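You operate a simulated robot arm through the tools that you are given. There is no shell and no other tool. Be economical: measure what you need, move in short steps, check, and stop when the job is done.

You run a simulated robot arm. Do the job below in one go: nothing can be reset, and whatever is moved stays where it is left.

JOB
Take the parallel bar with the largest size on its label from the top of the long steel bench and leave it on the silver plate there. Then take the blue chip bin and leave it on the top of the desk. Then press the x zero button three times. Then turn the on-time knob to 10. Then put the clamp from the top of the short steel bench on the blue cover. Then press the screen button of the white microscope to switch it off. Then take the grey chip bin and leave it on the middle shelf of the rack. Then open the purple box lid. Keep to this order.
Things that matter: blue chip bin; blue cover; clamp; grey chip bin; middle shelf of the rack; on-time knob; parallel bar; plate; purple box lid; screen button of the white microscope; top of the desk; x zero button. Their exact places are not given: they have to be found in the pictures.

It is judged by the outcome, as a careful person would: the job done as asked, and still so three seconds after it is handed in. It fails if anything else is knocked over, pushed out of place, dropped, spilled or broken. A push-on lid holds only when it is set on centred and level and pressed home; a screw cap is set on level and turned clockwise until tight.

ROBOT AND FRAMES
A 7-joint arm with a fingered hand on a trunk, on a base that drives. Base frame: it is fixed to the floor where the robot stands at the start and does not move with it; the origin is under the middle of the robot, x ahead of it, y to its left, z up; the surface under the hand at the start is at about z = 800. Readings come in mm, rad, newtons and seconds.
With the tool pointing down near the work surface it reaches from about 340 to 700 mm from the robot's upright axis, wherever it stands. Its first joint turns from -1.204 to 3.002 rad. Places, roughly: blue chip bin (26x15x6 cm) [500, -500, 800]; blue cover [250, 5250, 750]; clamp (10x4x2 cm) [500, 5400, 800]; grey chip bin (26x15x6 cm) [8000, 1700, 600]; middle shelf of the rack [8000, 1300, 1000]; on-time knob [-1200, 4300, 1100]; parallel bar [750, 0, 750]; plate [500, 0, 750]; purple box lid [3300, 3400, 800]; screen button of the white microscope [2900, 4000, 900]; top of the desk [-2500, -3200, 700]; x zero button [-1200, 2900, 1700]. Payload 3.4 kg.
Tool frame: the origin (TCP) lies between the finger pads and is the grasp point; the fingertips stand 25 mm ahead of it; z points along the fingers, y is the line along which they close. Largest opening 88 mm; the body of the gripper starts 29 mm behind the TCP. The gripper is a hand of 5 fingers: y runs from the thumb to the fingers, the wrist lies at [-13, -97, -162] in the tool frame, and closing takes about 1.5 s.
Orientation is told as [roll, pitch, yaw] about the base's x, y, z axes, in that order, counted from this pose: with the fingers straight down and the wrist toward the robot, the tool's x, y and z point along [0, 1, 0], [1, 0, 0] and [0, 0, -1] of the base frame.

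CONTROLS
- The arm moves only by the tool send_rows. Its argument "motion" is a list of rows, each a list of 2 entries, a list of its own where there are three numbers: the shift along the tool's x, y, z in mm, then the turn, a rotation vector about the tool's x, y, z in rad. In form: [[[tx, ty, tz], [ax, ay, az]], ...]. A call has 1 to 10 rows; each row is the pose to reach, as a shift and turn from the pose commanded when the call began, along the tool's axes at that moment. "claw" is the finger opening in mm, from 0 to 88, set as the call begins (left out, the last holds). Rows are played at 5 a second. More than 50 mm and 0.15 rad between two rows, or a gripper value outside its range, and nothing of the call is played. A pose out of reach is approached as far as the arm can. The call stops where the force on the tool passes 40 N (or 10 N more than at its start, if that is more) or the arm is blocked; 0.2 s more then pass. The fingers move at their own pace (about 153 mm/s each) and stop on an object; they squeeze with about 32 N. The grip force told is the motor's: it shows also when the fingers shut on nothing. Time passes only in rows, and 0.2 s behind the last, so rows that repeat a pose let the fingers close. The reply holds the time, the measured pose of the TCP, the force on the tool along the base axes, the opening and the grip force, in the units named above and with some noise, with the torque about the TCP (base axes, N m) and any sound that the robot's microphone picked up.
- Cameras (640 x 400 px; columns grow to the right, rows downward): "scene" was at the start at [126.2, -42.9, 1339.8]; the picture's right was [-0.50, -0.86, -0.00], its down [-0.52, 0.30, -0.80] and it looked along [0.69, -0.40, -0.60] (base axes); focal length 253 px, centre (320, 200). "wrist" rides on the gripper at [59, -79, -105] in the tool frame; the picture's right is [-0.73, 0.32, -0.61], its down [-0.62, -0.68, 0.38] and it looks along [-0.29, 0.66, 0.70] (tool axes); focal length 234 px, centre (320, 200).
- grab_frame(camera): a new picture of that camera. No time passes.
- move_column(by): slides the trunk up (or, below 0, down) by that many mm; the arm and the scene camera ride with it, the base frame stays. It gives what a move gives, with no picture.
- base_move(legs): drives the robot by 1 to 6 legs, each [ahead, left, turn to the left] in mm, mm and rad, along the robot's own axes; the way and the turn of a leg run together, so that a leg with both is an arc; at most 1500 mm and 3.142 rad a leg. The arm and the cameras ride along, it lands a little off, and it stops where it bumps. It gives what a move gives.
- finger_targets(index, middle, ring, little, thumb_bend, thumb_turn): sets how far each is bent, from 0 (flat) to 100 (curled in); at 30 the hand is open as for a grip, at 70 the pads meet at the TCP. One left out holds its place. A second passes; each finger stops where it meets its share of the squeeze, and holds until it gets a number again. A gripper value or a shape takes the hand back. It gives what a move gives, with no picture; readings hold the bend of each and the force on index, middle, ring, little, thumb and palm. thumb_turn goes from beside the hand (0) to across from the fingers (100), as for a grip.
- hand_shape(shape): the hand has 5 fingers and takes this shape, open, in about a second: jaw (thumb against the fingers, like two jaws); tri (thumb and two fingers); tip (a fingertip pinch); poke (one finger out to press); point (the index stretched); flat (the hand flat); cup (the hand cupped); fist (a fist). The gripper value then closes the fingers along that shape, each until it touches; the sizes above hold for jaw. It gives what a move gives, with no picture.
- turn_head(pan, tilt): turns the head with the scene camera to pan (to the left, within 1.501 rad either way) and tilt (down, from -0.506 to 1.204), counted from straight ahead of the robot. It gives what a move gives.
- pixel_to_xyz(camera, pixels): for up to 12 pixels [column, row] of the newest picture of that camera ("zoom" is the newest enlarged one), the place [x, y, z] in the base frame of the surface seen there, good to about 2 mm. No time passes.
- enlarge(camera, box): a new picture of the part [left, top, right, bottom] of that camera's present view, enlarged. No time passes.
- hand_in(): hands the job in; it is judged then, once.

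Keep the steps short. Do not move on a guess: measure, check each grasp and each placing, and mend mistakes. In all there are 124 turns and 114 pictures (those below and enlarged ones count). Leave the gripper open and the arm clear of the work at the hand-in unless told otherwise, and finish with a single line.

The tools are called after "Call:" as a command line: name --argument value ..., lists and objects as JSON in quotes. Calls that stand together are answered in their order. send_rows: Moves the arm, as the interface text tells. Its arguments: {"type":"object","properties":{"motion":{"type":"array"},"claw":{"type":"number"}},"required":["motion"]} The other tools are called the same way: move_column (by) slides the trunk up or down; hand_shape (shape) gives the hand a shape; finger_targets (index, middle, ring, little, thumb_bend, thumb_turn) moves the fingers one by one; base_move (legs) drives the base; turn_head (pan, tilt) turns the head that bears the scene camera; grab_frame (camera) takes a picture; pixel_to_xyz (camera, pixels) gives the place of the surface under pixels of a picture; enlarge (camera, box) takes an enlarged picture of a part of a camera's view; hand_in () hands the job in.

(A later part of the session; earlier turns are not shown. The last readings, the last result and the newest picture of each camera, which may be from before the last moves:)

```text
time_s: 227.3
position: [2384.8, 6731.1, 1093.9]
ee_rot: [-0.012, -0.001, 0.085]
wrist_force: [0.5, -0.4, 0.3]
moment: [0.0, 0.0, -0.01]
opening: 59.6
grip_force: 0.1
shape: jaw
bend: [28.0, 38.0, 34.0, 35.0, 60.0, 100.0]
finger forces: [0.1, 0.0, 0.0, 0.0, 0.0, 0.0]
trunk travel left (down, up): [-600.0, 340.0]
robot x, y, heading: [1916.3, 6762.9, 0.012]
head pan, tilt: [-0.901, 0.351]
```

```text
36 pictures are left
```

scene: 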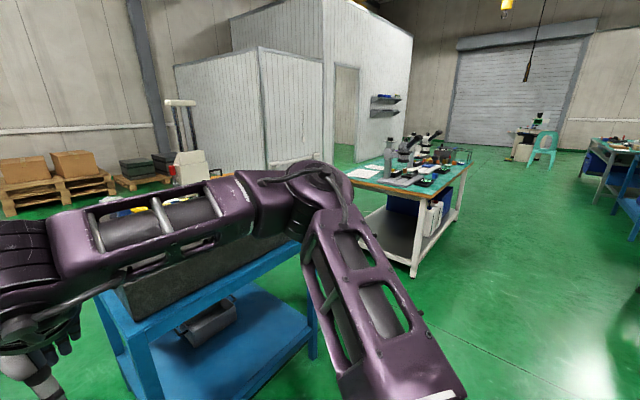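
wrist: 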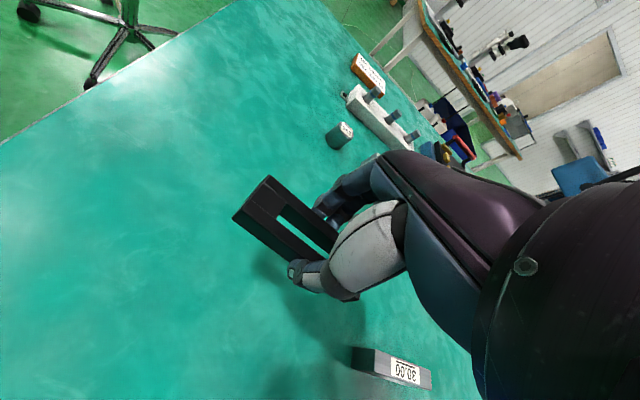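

Call:
pixel_to_xyz --camera "scene" --pixels '[[315, 350], [135, 310], [413, 274], [428, 192], [466, 165], [355, 190], [405, 160], [432, 145], [440, 155], [585, 190], [618, 205], [458, 218]]'

Call:
enlarge --camera "scene" --box '[350, 115, 480, 215]'

```text
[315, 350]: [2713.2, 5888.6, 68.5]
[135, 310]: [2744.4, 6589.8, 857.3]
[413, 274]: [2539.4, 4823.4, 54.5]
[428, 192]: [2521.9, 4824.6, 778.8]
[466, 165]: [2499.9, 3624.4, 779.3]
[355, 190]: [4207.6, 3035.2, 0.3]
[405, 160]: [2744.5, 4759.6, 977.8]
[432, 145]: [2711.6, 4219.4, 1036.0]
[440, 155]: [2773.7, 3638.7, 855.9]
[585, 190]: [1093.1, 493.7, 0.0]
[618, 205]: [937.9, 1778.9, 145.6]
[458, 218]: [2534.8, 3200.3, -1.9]
```

```text
4.00 times, centred on (415, 165) of scene
```

zoom: 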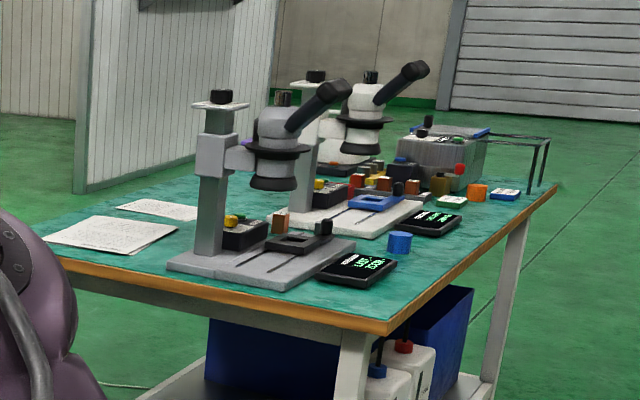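

Two microscopes: grey (nearer) and white (farther, around y≈4100). Driving south along the bench's west side.

Call:
base_move --legs '[[-150, -1400, 0], [0, -1250, 0]]'

Call:
turn_head --pan 0.0 --tilt 0.45

Call:
grab_frame --camera "scene"

```text
time_s: 231.2
position: [2317.3, 6030.6, 1093.2]
ee_rot: [-0.007, -0.002, 0.086]
wrist_force: [-0.2, 0.2, 0.1]
moment: [0.05, -0.01, 0.05]
opening: 59.8
grip_force: 0.1
shape: jaw
bend: [28.0, 38.0, 34.0, 35.0, 60.0, 100.0]
finger forces: [0.1, 0.1, 0.0, 0.0, 0.0, 0.0]
trunk travel left (down, up): [-600.0, 340.0]
robot x, y, heading: [1848.2, 6065.4, 0.009]
head pan, tilt: [-0.901, 0.351]
stopped in leg 1: the robot was blocked; the commanded pose is now the measured one
```

```text
time_s: 232.4
position: [2318.3, 6035.8, 1094.3]
ee_rot: [-0.014, -0.001, 0.087]
wrist_force: [-1.0, -0.3, -0.1]
moment: [0.01, 0.01, 0.01]
opening: 59.7
grip_force: 0.0
shape: jaw
bend: [28.0, 38.0, 34.0, 35.0, 60.0, 100.0]
finger forces: [0.0, 0.0, 0.0, 0.0, 0.0, 0.1]
trunk travel left (down, up): [-600.0, 340.0]
robot x, y, heading: [1848.9, 6064.4, 0.008]
head pan, tilt: [0.0, 0.45]
```

```text
34 pictures are left
```

scene: 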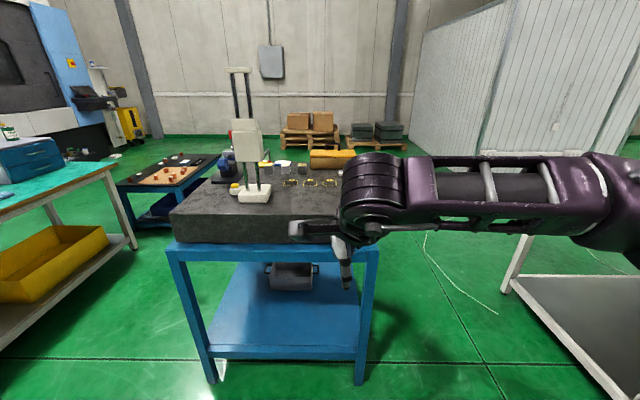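

Blocked, probably by the stool behind-right. Looking there.

Call:
turn_head --pan -1.5 --tilt 0.8

Call:
grab_frame --camera "scene"

```text
time_s: 234.0
position: [2318.2, 6036.2, 1094.3]
ee_rot: [-0.014, 0.002, 0.088]
wrist_force: [0.9, 0.4, 0.5]
moment: [0.05, -0.01, 0.0]
opening: 59.7
grip_force: 0.1
shape: jaw
bend: [28.0, 38.0, 34.0, 35.0, 60.0, 100.0]
finger forces: [0.0, 0.0, 0.0, 0.0, 0.0, 0.0]
trunk travel left (down, up): [-600.0, 340.0]
robot x, y, heading: [1848.7, 6068.4, 0.008]
head pan, tilt: [-1.499, 0.799]
```

```text
33 pictures are left
```

scene: 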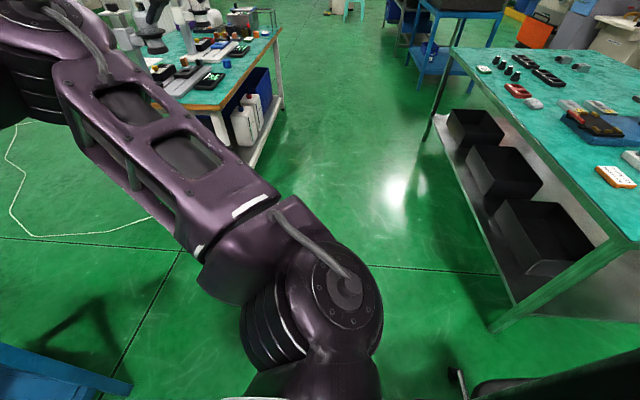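

The stool is touching on the right. I move ahead away from it first, then south past it, then slightly back.

Call:
base_move --legs '[[150, 0, 0], [0, -750, 0], [-200, -600, 0], [0, -650, 0]]'

Call:
turn_head --pan 0.15 --tilt 0.35

Call:
grab_frame --camera "scene"

```text
time_s: 245.4
position: [2300.9, 4038.5, 1093.2]
ee_rot: [-0.011, 0.002, 0.092]
wrist_force: [-0.2, -0.3, 0.5]
moment: [0.03, -0.01, -0.02]
opening: 59.8
grip_force: 0.0
shape: jaw
bend: [28.0, 38.0, 34.0, 35.0, 60.0, 100.0]
finger forces: [0.0, 0.0, 0.1, 0.0, 0.0, 0.1]
trunk travel left (down, up): [-600.0, 340.0]
robot x, y, heading: [1834.9, 4064.6, 0.016]
head pan, tilt: [-1.499, 0.799]
```

```text
time_s: 247.1
position: [2300.7, 4037.0, 1093.0]
ee_rot: [-0.014, -0.001, 0.091]
wrist_force: [0.2, -0.4, -0.1]
moment: [0.01, 0.01, 0.0]
opening: 59.8
grip_force: 0.2
shape: jaw
bend: [28.0, 38.0, 34.0, 35.0, 60.0, 100.0]
finger forces: [0.1, 0.0, 0.0, 0.0, 0.1, 0.1]
trunk travel left (down, up): [-600.0, 340.0]
robot x, y, heading: [1833.3, 4064.4, 0.016]
head pan, tilt: [0.15, 0.351]
```

```text
32 pictures are left
```

scene: 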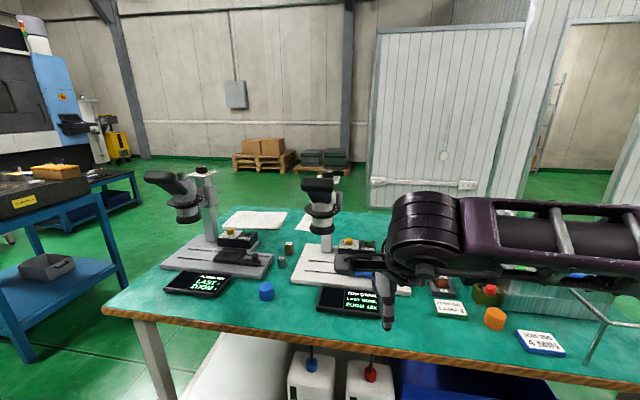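

Enlarging the white microscope's area (around (330,260)).

Call:
enlarge --camera "scene" --box '[270, 220, 410, 320]'

Call:
pixel_to_xyz --camera "scene" --pixels '[[346, 241], [350, 250], [325, 195], [345, 299], [352, 262], [266, 291], [300, 262], [240, 240]]'

```text
4.00 times, centred on (340, 270) of scene
```

zoom: 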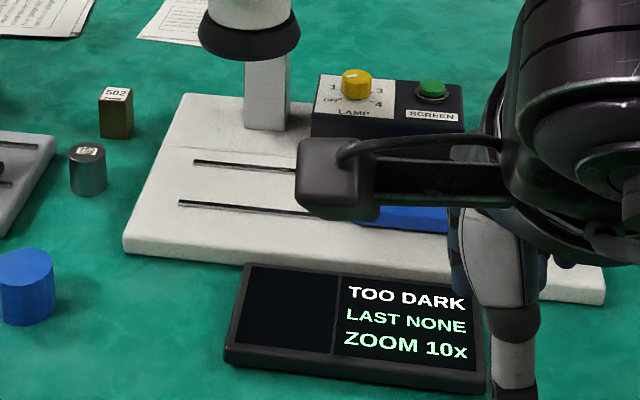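

```text
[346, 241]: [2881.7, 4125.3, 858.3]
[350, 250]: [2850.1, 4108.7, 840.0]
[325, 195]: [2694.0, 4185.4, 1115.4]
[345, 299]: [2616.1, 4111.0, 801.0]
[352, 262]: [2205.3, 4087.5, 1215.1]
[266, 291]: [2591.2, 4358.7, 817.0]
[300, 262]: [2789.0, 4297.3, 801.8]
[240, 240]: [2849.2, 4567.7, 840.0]
```

The green SCREEN button is at zoom (432,88), on the control box behind the stage. Measuring it.

Call:
pixel_to_xyz --camera "zoom" --pixels '[[432, 86], [432, 94], [420, 98], [446, 98], [432, 82], [457, 88], [470, 115], [356, 80], [395, 125], [245, 40], [265, 110], [400, 215]]'

```text
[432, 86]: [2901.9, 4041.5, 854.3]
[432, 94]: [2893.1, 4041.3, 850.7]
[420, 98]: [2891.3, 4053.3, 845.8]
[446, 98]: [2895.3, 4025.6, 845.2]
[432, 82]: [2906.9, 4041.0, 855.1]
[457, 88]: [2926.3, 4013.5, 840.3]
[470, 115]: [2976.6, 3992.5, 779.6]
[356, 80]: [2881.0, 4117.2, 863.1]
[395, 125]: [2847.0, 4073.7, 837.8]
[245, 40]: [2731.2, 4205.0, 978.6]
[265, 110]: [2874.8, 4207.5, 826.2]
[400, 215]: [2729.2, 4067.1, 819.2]
```

Button centre ≈ (2901, 4041), top z 855; lamp knob is 76 mm to its left. I'll form "poke", raise the trunk a bit and drive to about (2230, 3960).

Call:
hand_shape --shape "poke"

Call:
move_column --by 60

Call:
base_move --legs '[[0, -105, 0], [390, 0, 0]]'

Call:
turn_head --pan 0.2 --tilt 0.6

Call:
grab_frame --camera "scene"

```text
time_s: 248.0
position: [2301.2, 4038.1, 1094.7]
ee_rot: [-0.013, 0.001, 0.093]
wrist_force: [0.7, 0.3, 0.9]
moment: [0.0, -0.02, -0.01]
opening: 0.1
grip_force: 0.1
shape: poke
bend: [70.0, 70.0, 99.0, 99.0, 100.0, 100.0]
finger forces: [0.1, 0.1, 0.1, 0.1, 0.0, 0.0]
trunk travel left (down, up): [-600.0, 340.0]
robot x, y, heading: [1831.5, 4067.3, 0.019]
head pan, tilt: [0.15, 0.351]
```

```text
time_s: 249.0
position: [2300.3, 4038.2, 1152.7]
ee_rot: [-0.015, -0.001, 0.091]
wrist_force: [-0.6, -0.3, -0.3]
moment: [0.03, 0.01, 0.02]
opening: 0.0
grip_force: 0.0
shape: poke
bend: [70.0, 70.0, 99.0, 99.0, 100.0, 100.0]
finger forces: [0.1, 0.0, 0.1, 0.0, 0.0, 0.1]
trunk travel left (down, up): [-660.0, 280.0]
robot x, y, heading: [1831.4, 4066.0, 0.015]
head pan, tilt: [0.15, 0.351]
```

```text
time_s: 252.2
position: [2684.3, 3938.9, 1152.8]
ee_rot: [-0.013, 0.0, 0.091]
wrist_force: [0.0, -0.4, -0.6]
moment: [0.0, -0.02, -0.02]
opening: 0.0
grip_force: 0.0
shape: poke
bend: [70.0, 70.0, 99.0, 99.0, 100.0, 100.0]
finger forces: [0.0, 0.0, 0.0, 0.1, 0.0, 0.0]
trunk travel left (down, up): [-660.0, 280.0]
robot x, y, heading: [2215.7, 3968.2, 0.015]
head pan, tilt: [0.15, 0.351]
```

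```text
time_s: 253.0
position: [2684.3, 3939.4, 1153.4]
ee_rot: [-0.014, -0.002, 0.092]
wrist_force: [-0.3, -0.2, 0.3]
moment: [0.01, -0.02, 0.0]
opening: 0.0
grip_force: 0.1
shape: poke
bend: [70.0, 70.0, 99.0, 99.0, 100.0, 100.0]
finger forces: [0.0, 0.0, 0.0, 0.1, 0.0, 0.0]
trunk travel left (down, up): [-660.0, 280.0]
robot x, y, heading: [2219.0, 3971.4, 0.014]
head pan, tilt: [0.201, 0.6]
```

```text
30 pictures are left
```

scene: 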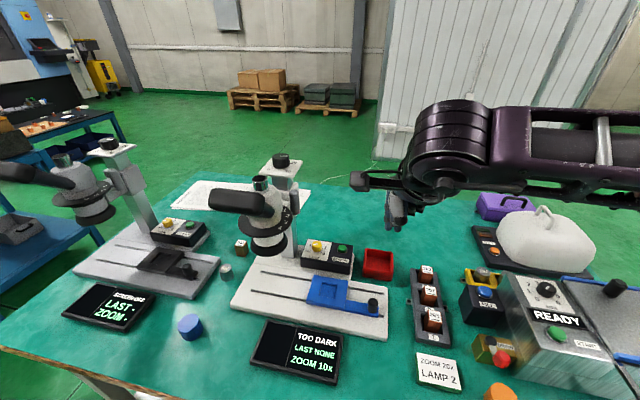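

Clear view. Verifying the button position and moving above it (base 25 mm closer first).

Call:
pixel_to_xyz --camera "scene" --pixels '[[343, 247], [343, 250], [318, 246], [265, 200], [258, 243], [295, 215], [378, 262], [500, 207]]'

Call:
base_move --legs '[[25, 0, 0]]'

Call:
send_rows --motion '[[[14, 34, 0], [0, 0, -0.043]], [[28, 67, 0], [0, 0, -0.087]], [[42, 100, 0], [0, 0, -0.13]], [[56, 134, 0], [0, 0, -0.173]], [[70, 167, 0], [0, 0, -0.217]], [[84, 200, 0], [0, 0, -0.26]], [[84, 200, 0], [0, 0, -0.26]]]'

Call:
grab_frame --camera "wrist"

```text
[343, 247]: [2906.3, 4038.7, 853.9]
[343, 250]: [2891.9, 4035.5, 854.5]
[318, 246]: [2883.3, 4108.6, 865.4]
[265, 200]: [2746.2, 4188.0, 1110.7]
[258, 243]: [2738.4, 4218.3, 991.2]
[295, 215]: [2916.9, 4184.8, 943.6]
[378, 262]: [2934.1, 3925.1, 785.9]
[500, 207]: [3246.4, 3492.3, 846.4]
```

```text
time_s: 253.8
position: [2708.2, 3939.7, 1153.5]
ee_rot: [-0.013, 0.0, 0.091]
wrist_force: [0.7, 0.2, 0.6]
moment: [0.01, -0.04, -0.02]
opening: 0.3
grip_force: 0.1
shape: poke
bend: [70.0, 70.0, 99.0, 99.0, 100.0, 100.0]
finger forces: [0.0, 0.1, 0.1, 0.1, 0.0, 0.0]
trunk travel left (down, up): [-660.0, 280.0]
robot x, y, heading: [2241.9, 3968.0, 0.013]
head pan, tilt: [0.201, 0.6]
```

```text
time_s: 255.4
position: [2900.5, 4040.9, 1153.3]
ee_rot: [-0.011, 0.0, 0.352]
wrist_force: [-0.4, -0.8, 0.5]
moment: [0.03, 0.0, 0.01]
opening: 0.0
grip_force: 0.1
shape: poke
bend: [70.0, 70.0, 99.0, 99.0, 100.0, 100.0]
finger forces: [0.0, 0.1, 0.1, 0.1, 0.1, 0.0]
trunk travel left (down, up): [-660.0, 280.0]
robot x, y, heading: [2241.2, 3971.4, 0.013]
head pan, tilt: [0.201, 0.6]
```

```text
29 pictures are left
```

wrist: 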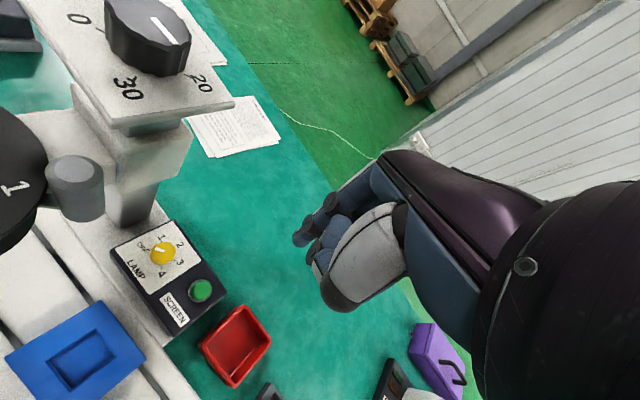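

Right above the button; path down is clear of the microscope head by >60 mm. Descending to z≈895.

Call:
send_rows --motion '[[[0, 0, 45], [0, 0, 0]], [[0, 0, 90], [0, 0, 0]], [[0, 0, 135], [0, 0, 0]], [[0, 0, 180], [0, 0, 0]], [[0, 0, 225], [0, 0, 0]], [[0, 0, 258], [0, 0, 0]], [[0, 0, 258], [0, 0, 0]]]'

Call:
enlarge --camera "wrist" --box '[200, 160, 360, 320]'

Call:
enlarge --camera "scene" --box '[240, 180, 440, 300]'

```text
time_s: 257.0
position: [2900.7, 4038.6, 891.8]
ee_rot: [-0.013, 0.001, 0.351]
wrist_force: [0.4, 0.5, -0.7]
moment: [0.04, 0.03, -0.03]
opening: 0.0
grip_force: 0.0
shape: poke
bend: [70.0, 70.0, 99.0, 99.0, 100.0, 100.0]
finger forces: [0.1, 0.0, 0.0, 0.0, 0.0, 0.0]
trunk travel left (down, up): [-660.0, 280.0]
robot x, y, heading: [2244.1, 3968.1, 0.013]
head pan, tilt: [0.201, 0.6]
```

```text
2.50 times, centred on (280, 240) of wrist
```

zoom: 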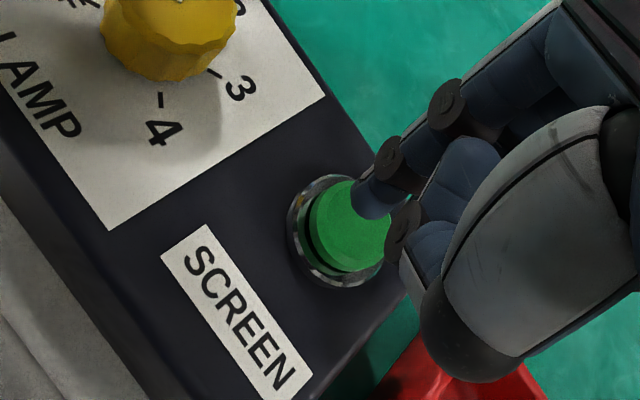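

```text
3.20 times, centred on (340, 240) of scene
```

zoom: 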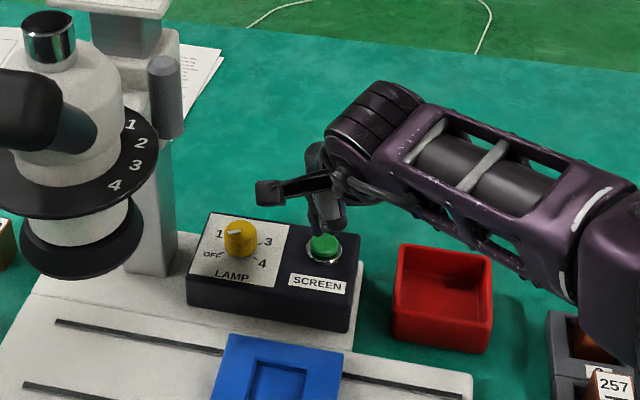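

The tip is directly over the button. Pressing down slowly.

Call:
send_rows --motion '[[[0, 0, 4], [0, 0, 0]], [[0, 0, 8], [0, 0, 0]], [[0, 0, 11], [0, 0, 0]], [[0, 0, 13], [0, 0, 0]], [[0, 0, 15], [0, 0, 0]], [[0, 0, 17], [0, 0, 0]], [[0, 0, 18], [0, 0, 0]]]'

```text
time_s: 258.6
position: [2900.7, 4037.1, 875.7]
ee_rot: [-0.012, 0.002, 0.35]
wrist_force: [0.9, 0.5, 2.8]
moment: [-0.04, -0.03, 0.01]
opening: 0.0
grip_force: 0.2
shape: poke
bend: [70.0, 70.0, 99.0, 99.0, 100.0, 100.0]
finger forces: [0.0, 3.2, 0.0, 0.0, 0.1, 0.0]
trunk travel left (down, up): [-660.0, 280.0]
robot x, y, heading: [2237.2, 3969.5, 0.015]
head pan, tilt: [0.201, 0.6]
heard: click
```

Click heard. Rising and checking the screen.

Call:
send_rows --motion '[[[0, 0, -30], [0, 0, 0]], [[0, 0, -75], [0, 0, 0]], [[0, 0, -120], [0, 0, 0]], [[0, 0, -165], [0, 0, 0]], [[0, 0, -210], [0, 0, 0]], [[0, 0, -255], [0, 0, 0]], [[0, 0, -280], [0, 0, 0]]]'

Call:
enlarge --camera "scene" --box '[220, 220, 420, 390]'

```text
time_s: 260.2
position: [2900.7, 4041.1, 1156.3]
ee_rot: [-0.012, 0.005, 0.352]
wrist_force: [0.9, 0.2, -0.2]
moment: [0.0, 0.03, 0.02]
opening: 0.0
grip_force: 0.1
shape: poke
bend: [70.0, 70.0, 99.0, 99.0, 100.0, 100.0]
finger forces: [0.1, 0.0, 0.0, 0.0, 0.0, 0.0]
trunk travel left (down, up): [-660.0, 280.0]
robot x, y, heading: [2236.5, 3972.3, 0.017]
head pan, tilt: [0.201, 0.6]
```

```text
2.35 times, centred on (320, 305) of scene
```

zoom: 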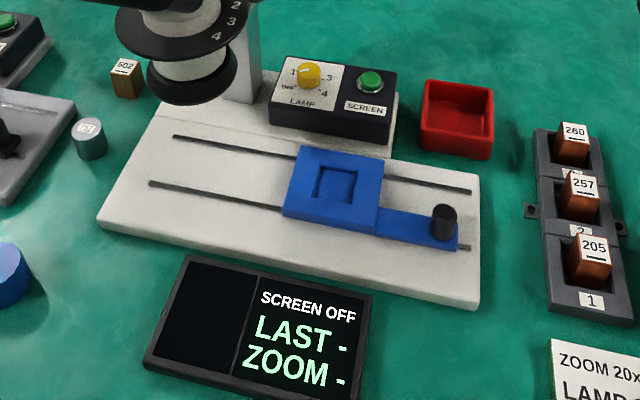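

"SCREEN OFF" shown. Next the grey bin far east. Retracting the arm, backing off and driving to the south end of this bench to look east.

Call:
hand_shape --shape "jaw"

Call:
send_rows --motion '[[[0, -40, 0], [0, 0, 0.05]], [[-10, -80, 0], [0, 0, 0.1]], [[-20, -120, 0], [0, 0, 0.15]], [[-30, -160, 0], [0, 0, 0.2]], [[-40, -200, 0], [0, 0, 0.26]]]'

Call:
base_move --legs '[[-390, 0, 0], [0, -1450, 0]]'

Call:
turn_head --pan 0.1 --tilt 0.2

Call:
grab_frame --camera "scene"

```text
time_s: 261.1
position: [2900.7, 4041.6, 1156.0]
ee_rot: [-0.013, 0.003, 0.351]
wrist_force: [0.0, 0.4, 0.1]
moment: [0.0, -0.01, 0.0]
opening: 88.0
grip_force: 0.0
shape: jaw
bend: [30.0, 30.0, 30.0, 30.0, 30.0, 98.0]
finger forces: [0.1, 0.0, 0.1, 0.0, 0.0, 0.1]
trunk travel left (down, up): [-660.0, 280.0]
robot x, y, heading: [2241.6, 3969.2, 0.013]
head pan, tilt: [0.201, 0.6]
```

```text
time_s: 262.3
position: [2725.2, 3934.7, 1158.3]
ee_rot: [-0.012, -0.002, 0.09]
wrist_force: [0.8, -0.5, 0.4]
moment: [0.03, -0.01, -0.01]
opening: 88.0
grip_force: 0.2
shape: jaw
bend: [30.0, 30.0, 30.0, 30.0, 30.0, 98.0]
finger forces: [0.0, 0.0, 0.0, 0.1, 0.0, 0.0]
trunk travel left (down, up): [-660.0, 280.0]
robot x, y, heading: [2242.5, 3967.3, 0.013]
head pan, tilt: [0.201, 0.6]
```

```text
time_s: 271.5
position: [2350.3, 2482.1, 1157.2]
ee_rot: [-0.014, -0.001, 0.083]
wrist_force: [-0.2, 0.4, -0.8]
moment: [-0.02, 0.03, -0.02]
opening: 87.7
grip_force: 0.0
shape: jaw
bend: [30.0, 30.0, 30.0, 30.0, 30.0, 98.0]
finger forces: [0.0, 0.0, 0.0, 0.1, 0.0, 0.0]
trunk travel left (down, up): [-660.0, 280.0]
robot x, y, heading: [1867.7, 2517.6, 0.005]
head pan, tilt: [0.201, 0.6]
```

```text
time_s: 272.4
position: [2350.1, 2484.0, 1157.3]
ee_rot: [-0.014, -0.001, 0.081]
wrist_force: [0.2, 0.4, 0.0]
moment: [0.0, 0.0, 0.01]
opening: 87.9
grip_force: 0.0
shape: jaw
bend: [30.0, 30.0, 30.0, 30.0, 30.0, 98.0]
finger forces: [0.1, 0.0, 0.0, 0.1, 0.0, 0.1]
trunk travel left (down, up): [-660.0, 280.0]
robot x, y, heading: [1866.3, 2522.1, 0.007]
head pan, tilt: [0.099, 0.201]
```

```text
25 pictures are left
```

scene: 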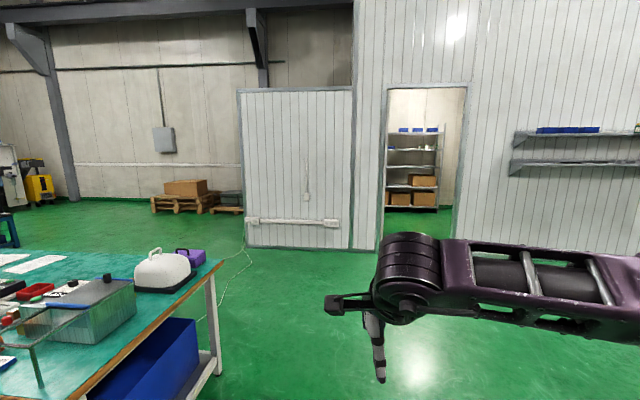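

The rack is visible through a doorway at (425,150). Measuring the doorway, rack and purple box.

Call:
pixel_to_xyz --camera "scene" --pixels '[[376, 245], [460, 232], [388, 90], [465, 90], [388, 205], [437, 208], [412, 132], [410, 165], [425, 183], [192, 258], [348, 247], [225, 262]]'

Call:
enlarge --camera "scene" --box '[375, 110, 475, 220]'

```text
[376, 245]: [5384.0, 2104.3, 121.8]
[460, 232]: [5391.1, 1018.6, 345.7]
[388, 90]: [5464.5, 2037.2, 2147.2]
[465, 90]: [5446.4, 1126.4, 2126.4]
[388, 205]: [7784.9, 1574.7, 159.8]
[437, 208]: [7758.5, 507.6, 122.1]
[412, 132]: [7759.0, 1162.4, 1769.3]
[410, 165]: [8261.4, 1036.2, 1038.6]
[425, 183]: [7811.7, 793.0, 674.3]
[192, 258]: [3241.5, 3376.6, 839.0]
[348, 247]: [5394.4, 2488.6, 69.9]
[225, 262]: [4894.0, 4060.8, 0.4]
```

```text
3.64 times, centred on (425, 165) of scene
```

zoom: 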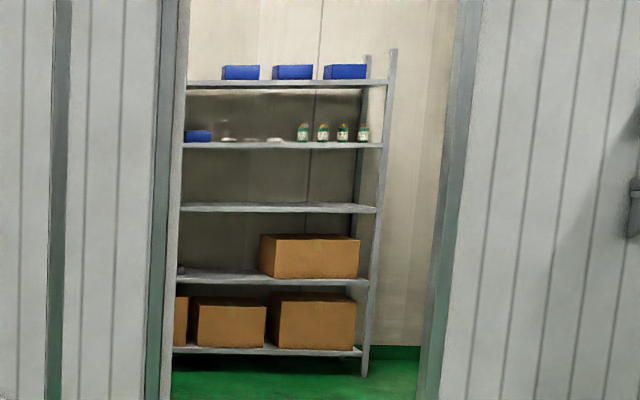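

Doorway: y≈1127…2037 at x≈5400; rack front x≈7760. Driving to in front of the doorway centre line (y≈1640).

Call:
base_move --legs '[[1416, -441, 0], [1416, -441, 0]]'

```text
time_s: 286.8
position: [5213.9, 1624.1, 1156.0]
ee_rot: [-0.014, 0.0, 0.083]
wrist_force: [0.6, -0.7, 0.1]
moment: [0.02, -0.02, 0.0]
opening: 88.1
grip_force: 0.1
shape: jaw
bend: [30.0, 30.0, 30.0, 30.0, 30.0, 98.0]
finger forces: [0.1, 0.0, 0.0, 0.1, 0.0, 0.0]
trunk travel left (down, up): [-660.0, 280.0]
robot x, y, heading: [4731.1, 1661.2, 0.01]
head pan, tilt: [0.099, 0.201]
```

Call:
base_move --legs '[[1150, -30, -0.008], [1100, 0, 0]]'

Call:
turn_head --pan 0.1 --tilt 0.45

Call:
grab_frame --camera "scene"

```text
time_s: 297.9
position: [7472.2, 1597.9, 1157.8]
ee_rot: [-0.013, -0.001, 0.082]
wrist_force: [-0.6, 0.2, -0.1]
moment: [0.01, 0.01, 0.03]
opening: 88.2
grip_force: 0.0
shape: jaw
bend: [30.0, 30.0, 30.0, 30.0, 30.0, 98.0]
finger forces: [0.0, 0.0, 0.1, 0.0, 0.0, 0.0]
trunk travel left (down, up): [-660.0, 280.0]
robot x, y, heading: [6987.8, 1638.4, 0.005]
head pan, tilt: [0.099, 0.201]
```

```text
time_s: 298.7
position: [7472.2, 1599.4, 1157.8]
ee_rot: [-0.013, 0.0, 0.081]
wrist_force: [0.7, 0.9, 0.2]
moment: [0.01, 0.01, -0.02]
opening: 87.6
grip_force: 0.0
shape: jaw
bend: [30.0, 30.0, 30.0, 30.0, 30.0, 98.0]
finger forces: [0.1, 0.1, 0.1, 0.0, 0.0, 0.1]
trunk travel left (down, up): [-660.0, 280.0]
robot x, y, heading: [6984.3, 1638.4, 0.005]
head pan, tilt: [0.099, 0.45]
```

```text
23 pictures are left
```

scene: 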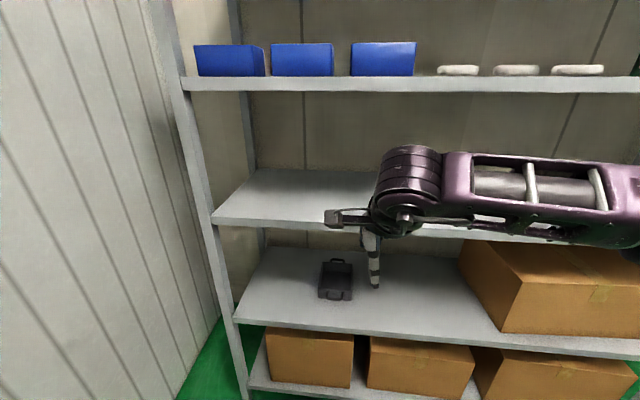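

The grey bin is on the second shelf at (337,280), handles at near and far ends. Measuring bin and shelves.

Call:
enlarge --camera "scene" --box '[280, 230, 400, 310]'

Call:
pixel_to_xyz --camera "zoom" --pixels '[[224, 160], [388, 160], [394, 290], [205, 290], [300, 125], [300, 330], [300, 250], [100, 300], [300, 370]]'

Call:
pixel_to_xyz --camera "scene" --pixels '[[235, 320], [214, 222], [340, 226], [300, 190], [260, 172], [470, 245], [183, 85], [400, 335], [214, 212], [300, 92]]'

```text
5.00 times, centred on (340, 270) of scene
```

zoom: 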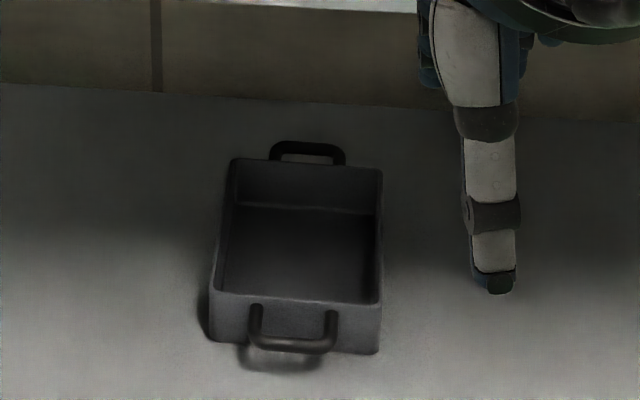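

```text
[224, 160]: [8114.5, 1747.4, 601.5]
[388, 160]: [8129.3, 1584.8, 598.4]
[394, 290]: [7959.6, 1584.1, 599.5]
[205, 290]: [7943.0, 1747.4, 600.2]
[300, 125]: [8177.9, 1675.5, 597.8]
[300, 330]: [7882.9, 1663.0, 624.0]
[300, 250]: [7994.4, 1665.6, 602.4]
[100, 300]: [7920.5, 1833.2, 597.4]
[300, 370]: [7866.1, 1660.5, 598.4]
```

```text
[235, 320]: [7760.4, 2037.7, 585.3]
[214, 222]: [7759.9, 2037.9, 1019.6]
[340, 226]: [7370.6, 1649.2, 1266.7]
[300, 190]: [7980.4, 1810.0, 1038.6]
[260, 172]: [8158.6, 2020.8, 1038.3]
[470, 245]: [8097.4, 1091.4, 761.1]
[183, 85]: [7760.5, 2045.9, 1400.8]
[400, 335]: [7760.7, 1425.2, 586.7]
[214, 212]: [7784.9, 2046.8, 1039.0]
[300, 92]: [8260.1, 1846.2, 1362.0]
```

Second shelf top z≈598, middle shelf top z≈1038. I plan to grip the bin's right long wall (hand yaw +90°), entering under the middle shelf. First I lower the trunk, shift the base right, and try this arm pose outside the rack. Also measuring the rim.

Call:
pixel_to_xyz --camera "zoom" --pixels '[[222, 294], [376, 304], [381, 176], [236, 164], [379, 240], [345, 308], [300, 348], [305, 150], [370, 345]]'

Call:
move_column --by -437

Call:
base_move --legs '[[0, -338, 0]]'

Call:
send_rows --motion '[[[33, 13, 0], [0, 0, -0.149]], [[65, 26, 0], [0, 0, -0.298]], [[98, 39, 0], [0, 0, -0.447]], [[131, 52, 0], [0, 0, -0.596]], [[163, 65, 0], [0, 0, -0.745]], [[196, 78, 0], [0, 0, -0.894]], [[229, 90, 0], [0, 0, -1.043]], [[261, 103, 0], [0, 0, -1.192]], [[294, 116, 0], [0, 0, -1.341]], [[326, 129, 0], [0, 0, -1.49]]]' --claw 70

Call:
grab_frame --camera "scene"

```text
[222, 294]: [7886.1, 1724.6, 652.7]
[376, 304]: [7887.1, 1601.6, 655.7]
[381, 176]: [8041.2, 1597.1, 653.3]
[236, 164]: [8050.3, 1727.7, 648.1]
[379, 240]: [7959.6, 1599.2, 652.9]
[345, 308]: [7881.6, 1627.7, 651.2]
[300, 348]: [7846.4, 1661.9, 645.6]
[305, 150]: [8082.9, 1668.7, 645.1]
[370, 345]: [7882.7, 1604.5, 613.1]
```

```text
refused: -437 is not a number from -400 to 400
```

```text
time_s: 300.9
position: [7474.8, 1262.2, 1157.7]
ee_rot: [-0.012, -0.001, 0.081]
wrist_force: [0.2, -0.2, -0.3]
moment: [0.0, 0.01, 0.01]
opening: 88.0
grip_force: 0.1
shape: jaw
bend: [30.0, 30.0, 30.0, 30.0, 30.0, 98.0]
finger forces: [0.1, 0.0, 0.1, 0.1, 0.0, 0.0]
trunk travel left (down, up): [-660.0, 280.0]
robot x, y, heading: [6986.1, 1298.9, 0.006]
head pan, tilt: [0.099, 0.45]
```

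```text
time_s: 303.1
position: [7366.8, 1554.7, 1209.0]
ee_rot: [-0.014, -0.013, 1.454]
wrist_force: [-0.8, -1.0, 0.0]
moment: [0.04, -0.05, 0.01]
opening: 69.8
grip_force: 0.1
shape: jaw
bend: [27.0, 34.0, 31.0, 33.0, 50.0, 99.0]
finger forces: [0.0, 0.0, 0.1, 0.1, 0.0, 0.1]
out of reach, approached as far as the arm can: row 7, 8, 9, 10
trunk travel left (down, up): [-660.0, 280.0]
robot x, y, heading: [6988.6, 1299.9, 0.006]
head pan, tilt: [0.099, 0.45]
```

```text
21 pictures are left
```

scene: 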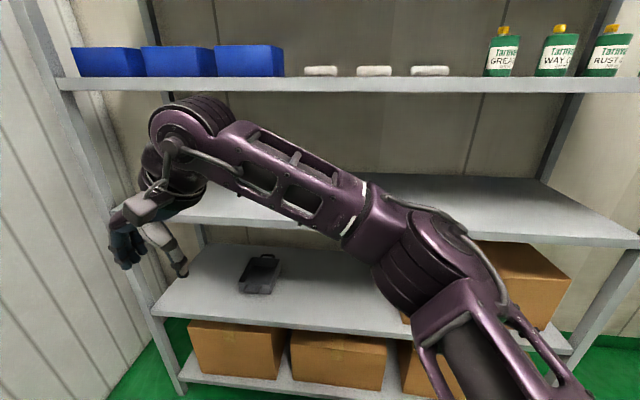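

Yaw +90° isn't reachable far enough. Better idea: natural hand pose, squeezing the near handle bar (x≈7841) against the inside of the front wall (x≈7888) – a firm 47 mm span. Undoing the turn, then lowering the trunk.

Call:
send_rows --motion '[[[-14, -28, 5], [0, 0, 0.137]], [[-28, -55, 10], [0, 0, 0.274]], [[-42, -83, 15], [0, 0, 0.411]], [[-56, -111, 20], [0, 0, 0.548]], [[-70, -139, 25], [0, 0, 0.685]], [[-84, -166, 31], [0, 0, 0.822]], [[-98, -194, 36], [0, 0, 0.959]], [[-112, -222, 41], [0, 0, 1.096]], [[-126, -250, 46], [0, 0, 1.233]], [[-140.5, -277.5, 51], [0, 0, 1.37]]]' --claw 84

Call:
base_move --legs '[[0, 403, 0]]'

Call:
move_column --by -400

Call:
turn_head --pan 0.1 --tilt 0.35

Call:
grab_frame --camera "scene"

```text
time_s: 305.3
position: [7476.5, 1261.9, 1154.1]
ee_rot: [0.011, -0.013, 0.085]
wrist_force: [0.1, -0.8, 0.1]
moment: [0.03, -0.01, 0.02]
opening: 84.0
grip_force: 0.1
shape: jaw
bend: [31.0, 31.0, 30.0, 31.0, 31.0, 98.0]
finger forces: [0.0, 0.0, 0.1, 0.0, 0.0, 0.0]
trunk travel left (down, up): [-660.0, 280.0]
robot x, y, heading: [6985.3, 1296.7, 0.007]
head pan, tilt: [0.099, 0.45]
```

```text
time_s: 307.8
position: [7473.0, 1664.8, 1154.5]
ee_rot: [0.011, -0.015, 0.085]
wrist_force: [0.5, 0.2, -0.5]
moment: [0.03, -0.02, 0.01]
opening: 84.0
grip_force: 0.0
shape: jaw
bend: [31.0, 31.0, 30.0, 31.0, 31.0, 98.0]
finger forces: [0.0, 0.0, 0.0, 0.1, 0.1, 0.1]
trunk travel left (down, up): [-660.0, 280.0]
robot x, y, heading: [6986.7, 1698.6, 0.005]
head pan, tilt: [0.099, 0.45]
```

```text
time_s: 311.6
position: [7474.3, 1663.8, 753.3]
ee_rot: [0.012, -0.013, 0.084]
wrist_force: [-0.8, 0.7, -0.3]
moment: [0.01, 0.0, 0.05]
opening: 84.0
grip_force: 0.0
shape: jaw
bend: [31.0, 31.0, 30.0, 31.0, 31.0, 98.0]
finger forces: [0.0, 0.0, 0.1, 0.1, 0.0, 0.0]
trunk travel left (down, up): [-260.0, 680.0]
robot x, y, heading: [6986.7, 1699.6, 0.006]
head pan, tilt: [0.099, 0.45]
```

```text
time_s: 312.3
position: [7474.1, 1664.5, 754.5]
ee_rot: [0.009, -0.014, 0.084]
wrist_force: [-0.1, -0.3, -1.4]
moment: [-0.02, 0.01, -0.01]
opening: 84.2
grip_force: 0.1
shape: jaw
bend: [31.0, 31.0, 30.0, 31.0, 31.0, 98.0]
finger forces: [0.0, 0.0, 0.0, 0.0, 0.0, 0.0]
trunk travel left (down, up): [-260.0, 680.0]
robot x, y, heading: [6986.0, 1702.4, 0.008]
head pan, tilt: [0.099, 0.351]
```

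```text
20 pictures are left
```

scene: 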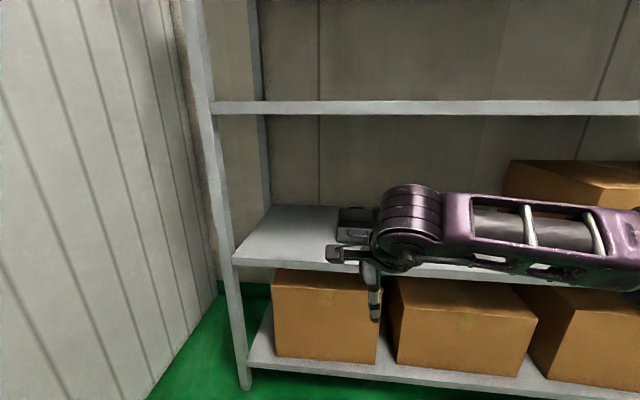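

Call:
pixel_to_xyz --camera "scene" --pixels '[[410, 188], [450, 262], [600, 275], [630, 240], [625, 285], [510, 190], [590, 200], [345, 215], [348, 236]]'

```text
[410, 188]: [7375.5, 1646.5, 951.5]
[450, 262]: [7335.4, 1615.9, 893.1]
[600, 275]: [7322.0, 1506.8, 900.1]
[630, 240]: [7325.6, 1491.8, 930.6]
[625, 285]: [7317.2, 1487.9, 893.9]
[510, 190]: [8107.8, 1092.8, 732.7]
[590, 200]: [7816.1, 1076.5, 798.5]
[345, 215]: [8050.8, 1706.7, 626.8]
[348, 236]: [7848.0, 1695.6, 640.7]
```

Forearm stays just in front of the shelf front and below the middle shelf. Lowering 30 mm more and driving in 390 mm.

Call:
move_column --by -30

Call:
base_move --legs '[[388, 0, -0.005]]'

Call:
grab_frame --camera "wrist"

```text
time_s: 313.1
position: [7472.9, 1664.6, 724.2]
ee_rot: [0.011, -0.013, 0.084]
wrist_force: [-0.6, 0.7, 0.0]
moment: [0.01, -0.02, 0.01]
opening: 83.9
grip_force: 0.0
shape: jaw
bend: [31.0, 31.0, 30.0, 31.0, 31.0, 98.0]
finger forces: [0.0, 0.1, 0.0, 0.1, 0.0, 0.1]
trunk travel left (down, up): [-230.0, 710.0]
robot x, y, heading: [6987.1, 1696.5, 0.011]
head pan, tilt: [0.099, 0.351]
```

```text
time_s: 315.5
position: [7859.5, 1659.5, 724.2]
ee_rot: [0.01, -0.013, 0.075]
wrist_force: [0.7, -0.6, -0.6]
moment: [0.0, -0.05, -0.03]
opening: 84.0
grip_force: 0.1
shape: jaw
bend: [31.0, 31.0, 30.0, 31.0, 31.0, 98.0]
finger forces: [0.0, 0.0, 0.0, 0.1, 0.1, 0.0]
trunk travel left (down, up): [-230.0, 710.0]
robot x, y, heading: [7373.4, 1700.6, -0.001]
head pan, tilt: [0.099, 0.351]
```

```text
19 pictures are left
```

wrist: 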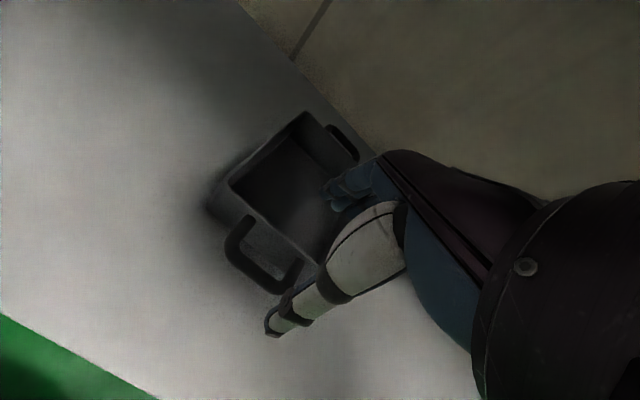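

Call:
pixel_to_xyz --camera "wrist" --pixels '[[256, 272], [240, 255], [275, 283], [230, 188], [262, 218], [290, 238], [272, 328], [305, 115]]'

```text
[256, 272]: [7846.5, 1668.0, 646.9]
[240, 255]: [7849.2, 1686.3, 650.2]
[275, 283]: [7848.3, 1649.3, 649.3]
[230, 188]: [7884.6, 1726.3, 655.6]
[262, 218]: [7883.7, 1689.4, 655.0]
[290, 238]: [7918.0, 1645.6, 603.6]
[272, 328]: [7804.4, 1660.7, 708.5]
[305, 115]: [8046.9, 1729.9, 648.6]
```

Thumb (x≈7804) is outside the bar and fingers inside the bin. Lowering 79 mm, closing, then a test lift of 40 mm.

Call:
send_rows --motion '[[[0, 4, 30], [0, 0, 0]], [[0, 4, 55], [0, 0, 0]], [[0, 4, 72], [0, 0, 0]], [[0, 4, 79], [0, 0, 0]], [[0, 4, 79], [0, 0, 0]]]'

Call:
send_rows --motion '[[[0, 0, 0], [0, 0, 0]], [[0, 0, 0], [0, 0, 0]], [[0, 0, 0], [0, 0, 0]], [[0, 0, 0], [0, 0, 0]], [[0, 0, 0], [0, 0, 0]], [[0, 0, 0], [0, 0, 0]], [[0, 0, 0], [0, 0, 0]]]' --claw 0

Call:
send_rows --motion '[[[0, 0, -10], [0, 0, 0]], [[0, 0, -25], [0, 0, 0]], [[0, 0, -40], [0, 0, 0]], [[0, 0, -40], [0, 0, 0]]]'

Call:
grab_frame --camera "wrist"

```text
time_s: 316.7
position: [7865.3, 1661.5, 643.4]
ee_rot: [0.012, -0.014, 0.075]
wrist_force: [0.0, -0.5, -0.1]
moment: [-0.03, 0.01, -0.02]
opening: 84.0
grip_force: 0.0
shape: jaw
bend: [31.0, 31.0, 30.0, 31.0, 31.0, 98.0]
finger forces: [0.0, 0.0, 0.0, 0.0, 0.0, 0.0]
trunk travel left (down, up): [-230.0, 710.0]
robot x, y, heading: [7372.0, 1700.0, -0.003]
head pan, tilt: [0.099, 0.351]
```

```text
time_s: 318.3
position: [7865.0, 1661.9, 645.1]
ee_rot: [0.01, -0.016, 0.076]
wrist_force: [-0.7, 0.0, 2.9]
moment: [-0.02, -0.8, 0.16]
opening: 37.0
grip_force: 32.1
shape: jaw
bend: [74.0, 48.0, 46.0, 46.0, 79.0, 100.0]
finger forces: [15.2, 9.0, 4.7, 2.2, 32.2, 0.0]
trunk travel left (down, up): [-230.0, 710.0]
robot x, y, heading: [7369.1, 1700.2, -0.001]
head pan, tilt: [0.099, 0.351]
```

```text
time_s: 319.3
position: [7864.4, 1661.2, 685.9]
ee_rot: [0.01, -0.014, 0.076]
wrist_force: [1.0, 0.1, 0.0]
moment: [-0.02, -0.28, 0.04]
opening: 32.3
grip_force: 32.2
shape: jaw
bend: [75.0, 49.0, 48.0, 47.0, 86.0, 100.0]
finger forces: [16.4, 6.5, 3.8, 2.8, 23.9, 0.0]
trunk travel left (down, up): [-230.0, 710.0]
robot x, y, heading: [7373.0, 1700.8, -0.006]
head pan, tilt: [0.099, 0.351]
```

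```text
18 pictures are left
```

wrist: 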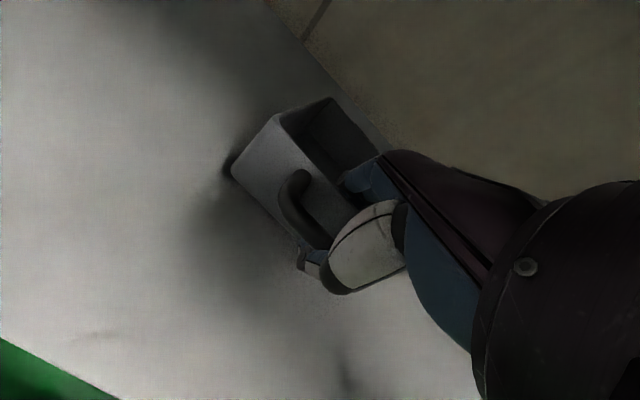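

The bin pitched nose-up as its front lifted. Measuring the tilt.

Call:
pixel_to_xyz --camera "wrist" --pixels '[[280, 118], [238, 172], [328, 100], [300, 172], [285, 190], [255, 145], [310, 240], [300, 262]]'

```text
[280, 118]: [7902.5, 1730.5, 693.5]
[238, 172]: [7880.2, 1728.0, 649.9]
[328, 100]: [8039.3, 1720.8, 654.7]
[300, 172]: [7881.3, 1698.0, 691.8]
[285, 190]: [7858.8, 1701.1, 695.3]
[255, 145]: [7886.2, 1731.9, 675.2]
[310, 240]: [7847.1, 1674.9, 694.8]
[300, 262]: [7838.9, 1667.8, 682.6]
```

Tilt ≈16°, the far edge still rests on the shelf. Lifting 50 mm more while pitching the hand −0.27 to level the bin.

Call:
send_rows --motion '[[[0, 0, -10], [-0.07, 0, 0]], [[0, 0, -20], [-0.14, 0, 0]], [[0, 0, -35], [-0.21, 0, 0]], [[0, 0, -50], [-0.27, 0, 0]], [[0, 0, -50], [-0.27, 0, 0]]]'

Call:
grab_frame --camera "wrist"

Call:
pixel_to_xyz --camera "wrist" --pixels '[[280, 118], [238, 172], [328, 100], [300, 172], [285, 190], [255, 145], [345, 115], [300, 262]]'

```text
time_s: 320.5
position: [7863.8, 1659.9, 734.9]
ee_rot: [0.008, -0.284, 0.072]
wrist_force: [-0.5, 0.8, -2.8]
moment: [-0.02, 0.21, 0.03]
opening: 27.1
grip_force: 32.0
shape: jaw
bend: [77.0, 55.0, 51.0, 47.0, 89.0, 100.0]
finger forces: [18.8, 1.2, 0.1, 3.0, 21.8, 0.0]
trunk travel left (down, up): [-230.0, 710.0]
robot x, y, heading: [7370.2, 1698.2, -0.004]
head pan, tilt: [0.099, 0.351]
```

```text
17 pictures are left
```

wrist: 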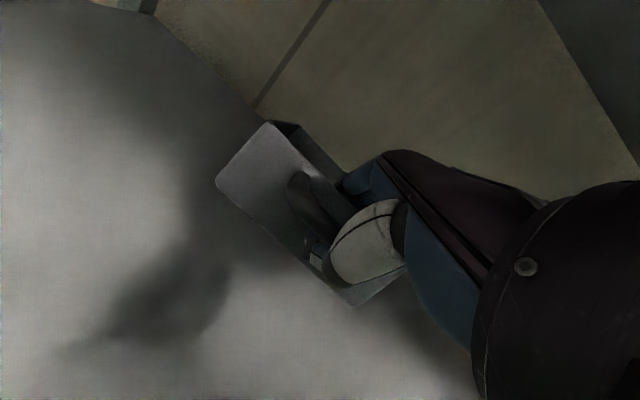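

```text
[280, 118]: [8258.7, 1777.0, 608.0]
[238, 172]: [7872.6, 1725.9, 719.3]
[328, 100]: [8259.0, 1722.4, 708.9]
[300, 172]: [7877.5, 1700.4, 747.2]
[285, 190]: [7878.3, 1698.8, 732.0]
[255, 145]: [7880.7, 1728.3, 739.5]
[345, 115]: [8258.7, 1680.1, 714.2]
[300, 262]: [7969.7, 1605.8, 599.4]
```

The bin is free of the shelf (2.8 N) with ~22° nose-up tilt and holding. Pitching the hand another −0.2 to level it more, then backing out of the rack.

Call:
send_rows --motion '[[[0, 0, 0], [-0.05, 0, 0]], [[0, 0, 0], [-0.1, 0, 0]], [[0, 0, 0], [-0.15, 0, 0]], [[0, 0, 0], [-0.2, 0, 0]], [[0, 0, 0], [-0.2, 0, 0]]]'

Call:
base_move --legs '[[-420, 0, 0]]'

Call:
turn_head --pan 0.0 --tilt 0.55

Call:
grab_frame --camera "scene"

```text
time_s: 321.7
position: [7863.7, 1660.6, 734.8]
ee_rot: [0.011, -0.483, 0.07]
wrist_force: [-0.5, -0.6, -2.4]
moment: [-0.06, 0.21, -0.01]
opening: 26.7
grip_force: 32.6
shape: jaw
bend: [77.0, 56.0, 51.0, 47.0, 89.0, 100.0]
finger forces: [18.8, 1.3, 0.1, 3.0, 23.7, 0.0]
trunk travel left (down, up): [-230.0, 710.0]
robot x, y, heading: [7371.4, 1700.1, -0.005]
head pan, tilt: [0.099, 0.351]
```

```text
time_s: 324.3
position: [7439.5, 1661.3, 734.7]
ee_rot: [0.014, -0.484, 0.07]
wrist_force: [-0.5, -0.3, -1.5]
moment: [-0.01, 0.2, -0.01]
opening: 26.8
grip_force: 32.0
shape: jaw
bend: [77.0, 56.0, 51.0, 47.0, 89.0, 100.0]
finger forces: [18.8, 1.2, 0.0, 3.0, 23.7, 0.0]
trunk travel left (down, up): [-230.0, 710.0]
robot x, y, heading: [6945.4, 1701.1, -0.003]
head pan, tilt: [0.099, 0.351]
```

```text
time_s: 325.0
position: [7441.6, 1661.8, 735.5]
ee_rot: [0.012, -0.484, 0.069]
wrist_force: [0.5, 0.9, -2.1]
moment: [0.01, 0.21, 0.0]
opening: 27.1
grip_force: 31.7
shape: jaw
bend: [77.0, 56.0, 51.0, 47.0, 89.0, 100.0]
finger forces: [18.7, 1.2, 0.0, 3.0, 23.9, 0.0]
trunk travel left (down, up): [-230.0, 710.0]
robot x, y, heading: [6950.7, 1701.3, -0.0]
head pan, tilt: [0.0, 0.55]
```

```text
16 pictures are left
```

scene: 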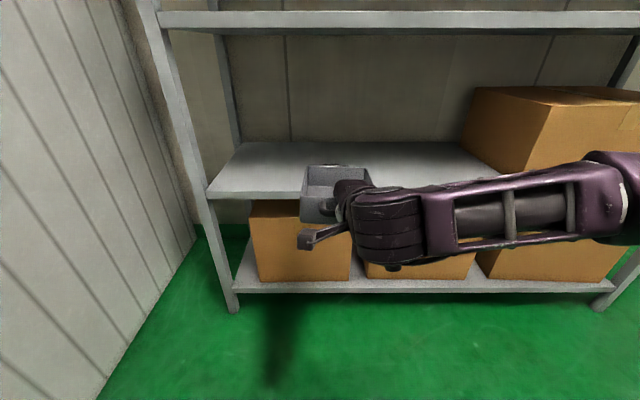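

Held well and nearly level. Measuring the bin's rim and bottom.

Call:
pixel_to_xyz --camera "scene" --pixels '[[309, 169], [304, 198], [362, 169], [303, 216], [322, 222], [385, 188], [355, 185], [310, 195]]'

```text
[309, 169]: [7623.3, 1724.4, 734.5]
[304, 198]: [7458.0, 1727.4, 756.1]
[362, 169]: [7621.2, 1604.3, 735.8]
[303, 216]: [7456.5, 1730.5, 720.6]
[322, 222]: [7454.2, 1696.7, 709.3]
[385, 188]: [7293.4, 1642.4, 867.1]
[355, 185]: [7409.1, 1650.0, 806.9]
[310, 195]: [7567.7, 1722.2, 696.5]
```

7° residual tilt; pitching −0.12 more, raising the trunk 390 mm, then driving in over the middle shelf.

Call:
send_rows --motion '[[[0, 0, 0], [-0.06, 0, 0]], [[0, 0, 0], [-0.12, 0, 0]], [[0, 0, 0], [-0.12, 0, 0]]]'

Call:
move_column --by 395

Call:
base_move --legs '[[450, 0, 0]]'

Call:
grab_frame --camera "scene"

```text
time_s: 325.8
position: [7441.0, 1662.2, 735.0]
ee_rot: [0.011, -0.604, 0.067]
wrist_force: [-0.5, 0.9, -1.2]
moment: [-0.01, 0.19, -0.02]
opening: 27.0
grip_force: 31.8
shape: jaw
bend: [77.0, 56.0, 51.0, 47.0, 89.0, 100.0]
finger forces: [18.6, 1.2, 0.0, 3.1, 24.7, 0.0]
trunk travel left (down, up): [-230.0, 710.0]
robot x, y, heading: [6945.8, 1703.3, 0.001]
head pan, tilt: [0.0, 0.55]
```

```text
time_s: 329.6
position: [7440.7, 1662.2, 1130.1]
ee_rot: [0.012, -0.603, 0.069]
wrist_force: [0.7, 0.0, -3.3]
moment: [-0.03, 0.25, 0.02]
opening: 26.8
grip_force: 32.4
shape: jaw
bend: [77.0, 56.0, 51.0, 47.0, 89.0, 100.0]
finger forces: [18.5, 1.2, 0.1, 3.1, 25.0, 0.0]
trunk travel left (down, up): [-625.0, 315.0]
robot x, y, heading: [6949.8, 1706.0, 0.0]
head pan, tilt: [0.0, 0.55]
```

```text
time_s: 332.3
position: [7891.7, 1658.6, 1128.8]
ee_rot: [0.012, -0.604, 0.067]
wrist_force: [0.3, 0.3, -1.9]
moment: [-0.02, 0.22, 0.04]
opening: 26.9
grip_force: 32.4
shape: jaw
bend: [77.0, 56.0, 51.0, 47.0, 89.0, 100.0]
finger forces: [18.5, 1.2, 0.1, 3.1, 25.1, 0.1]
trunk travel left (down, up): [-625.0, 315.0]
robot x, y, heading: [7399.0, 1694.6, -0.002]
head pan, tilt: [0.0, 0.55]
```

```text
15 pictures are left
```

scene: 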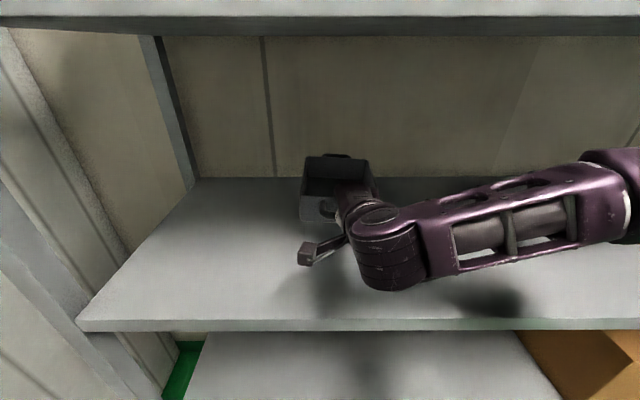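

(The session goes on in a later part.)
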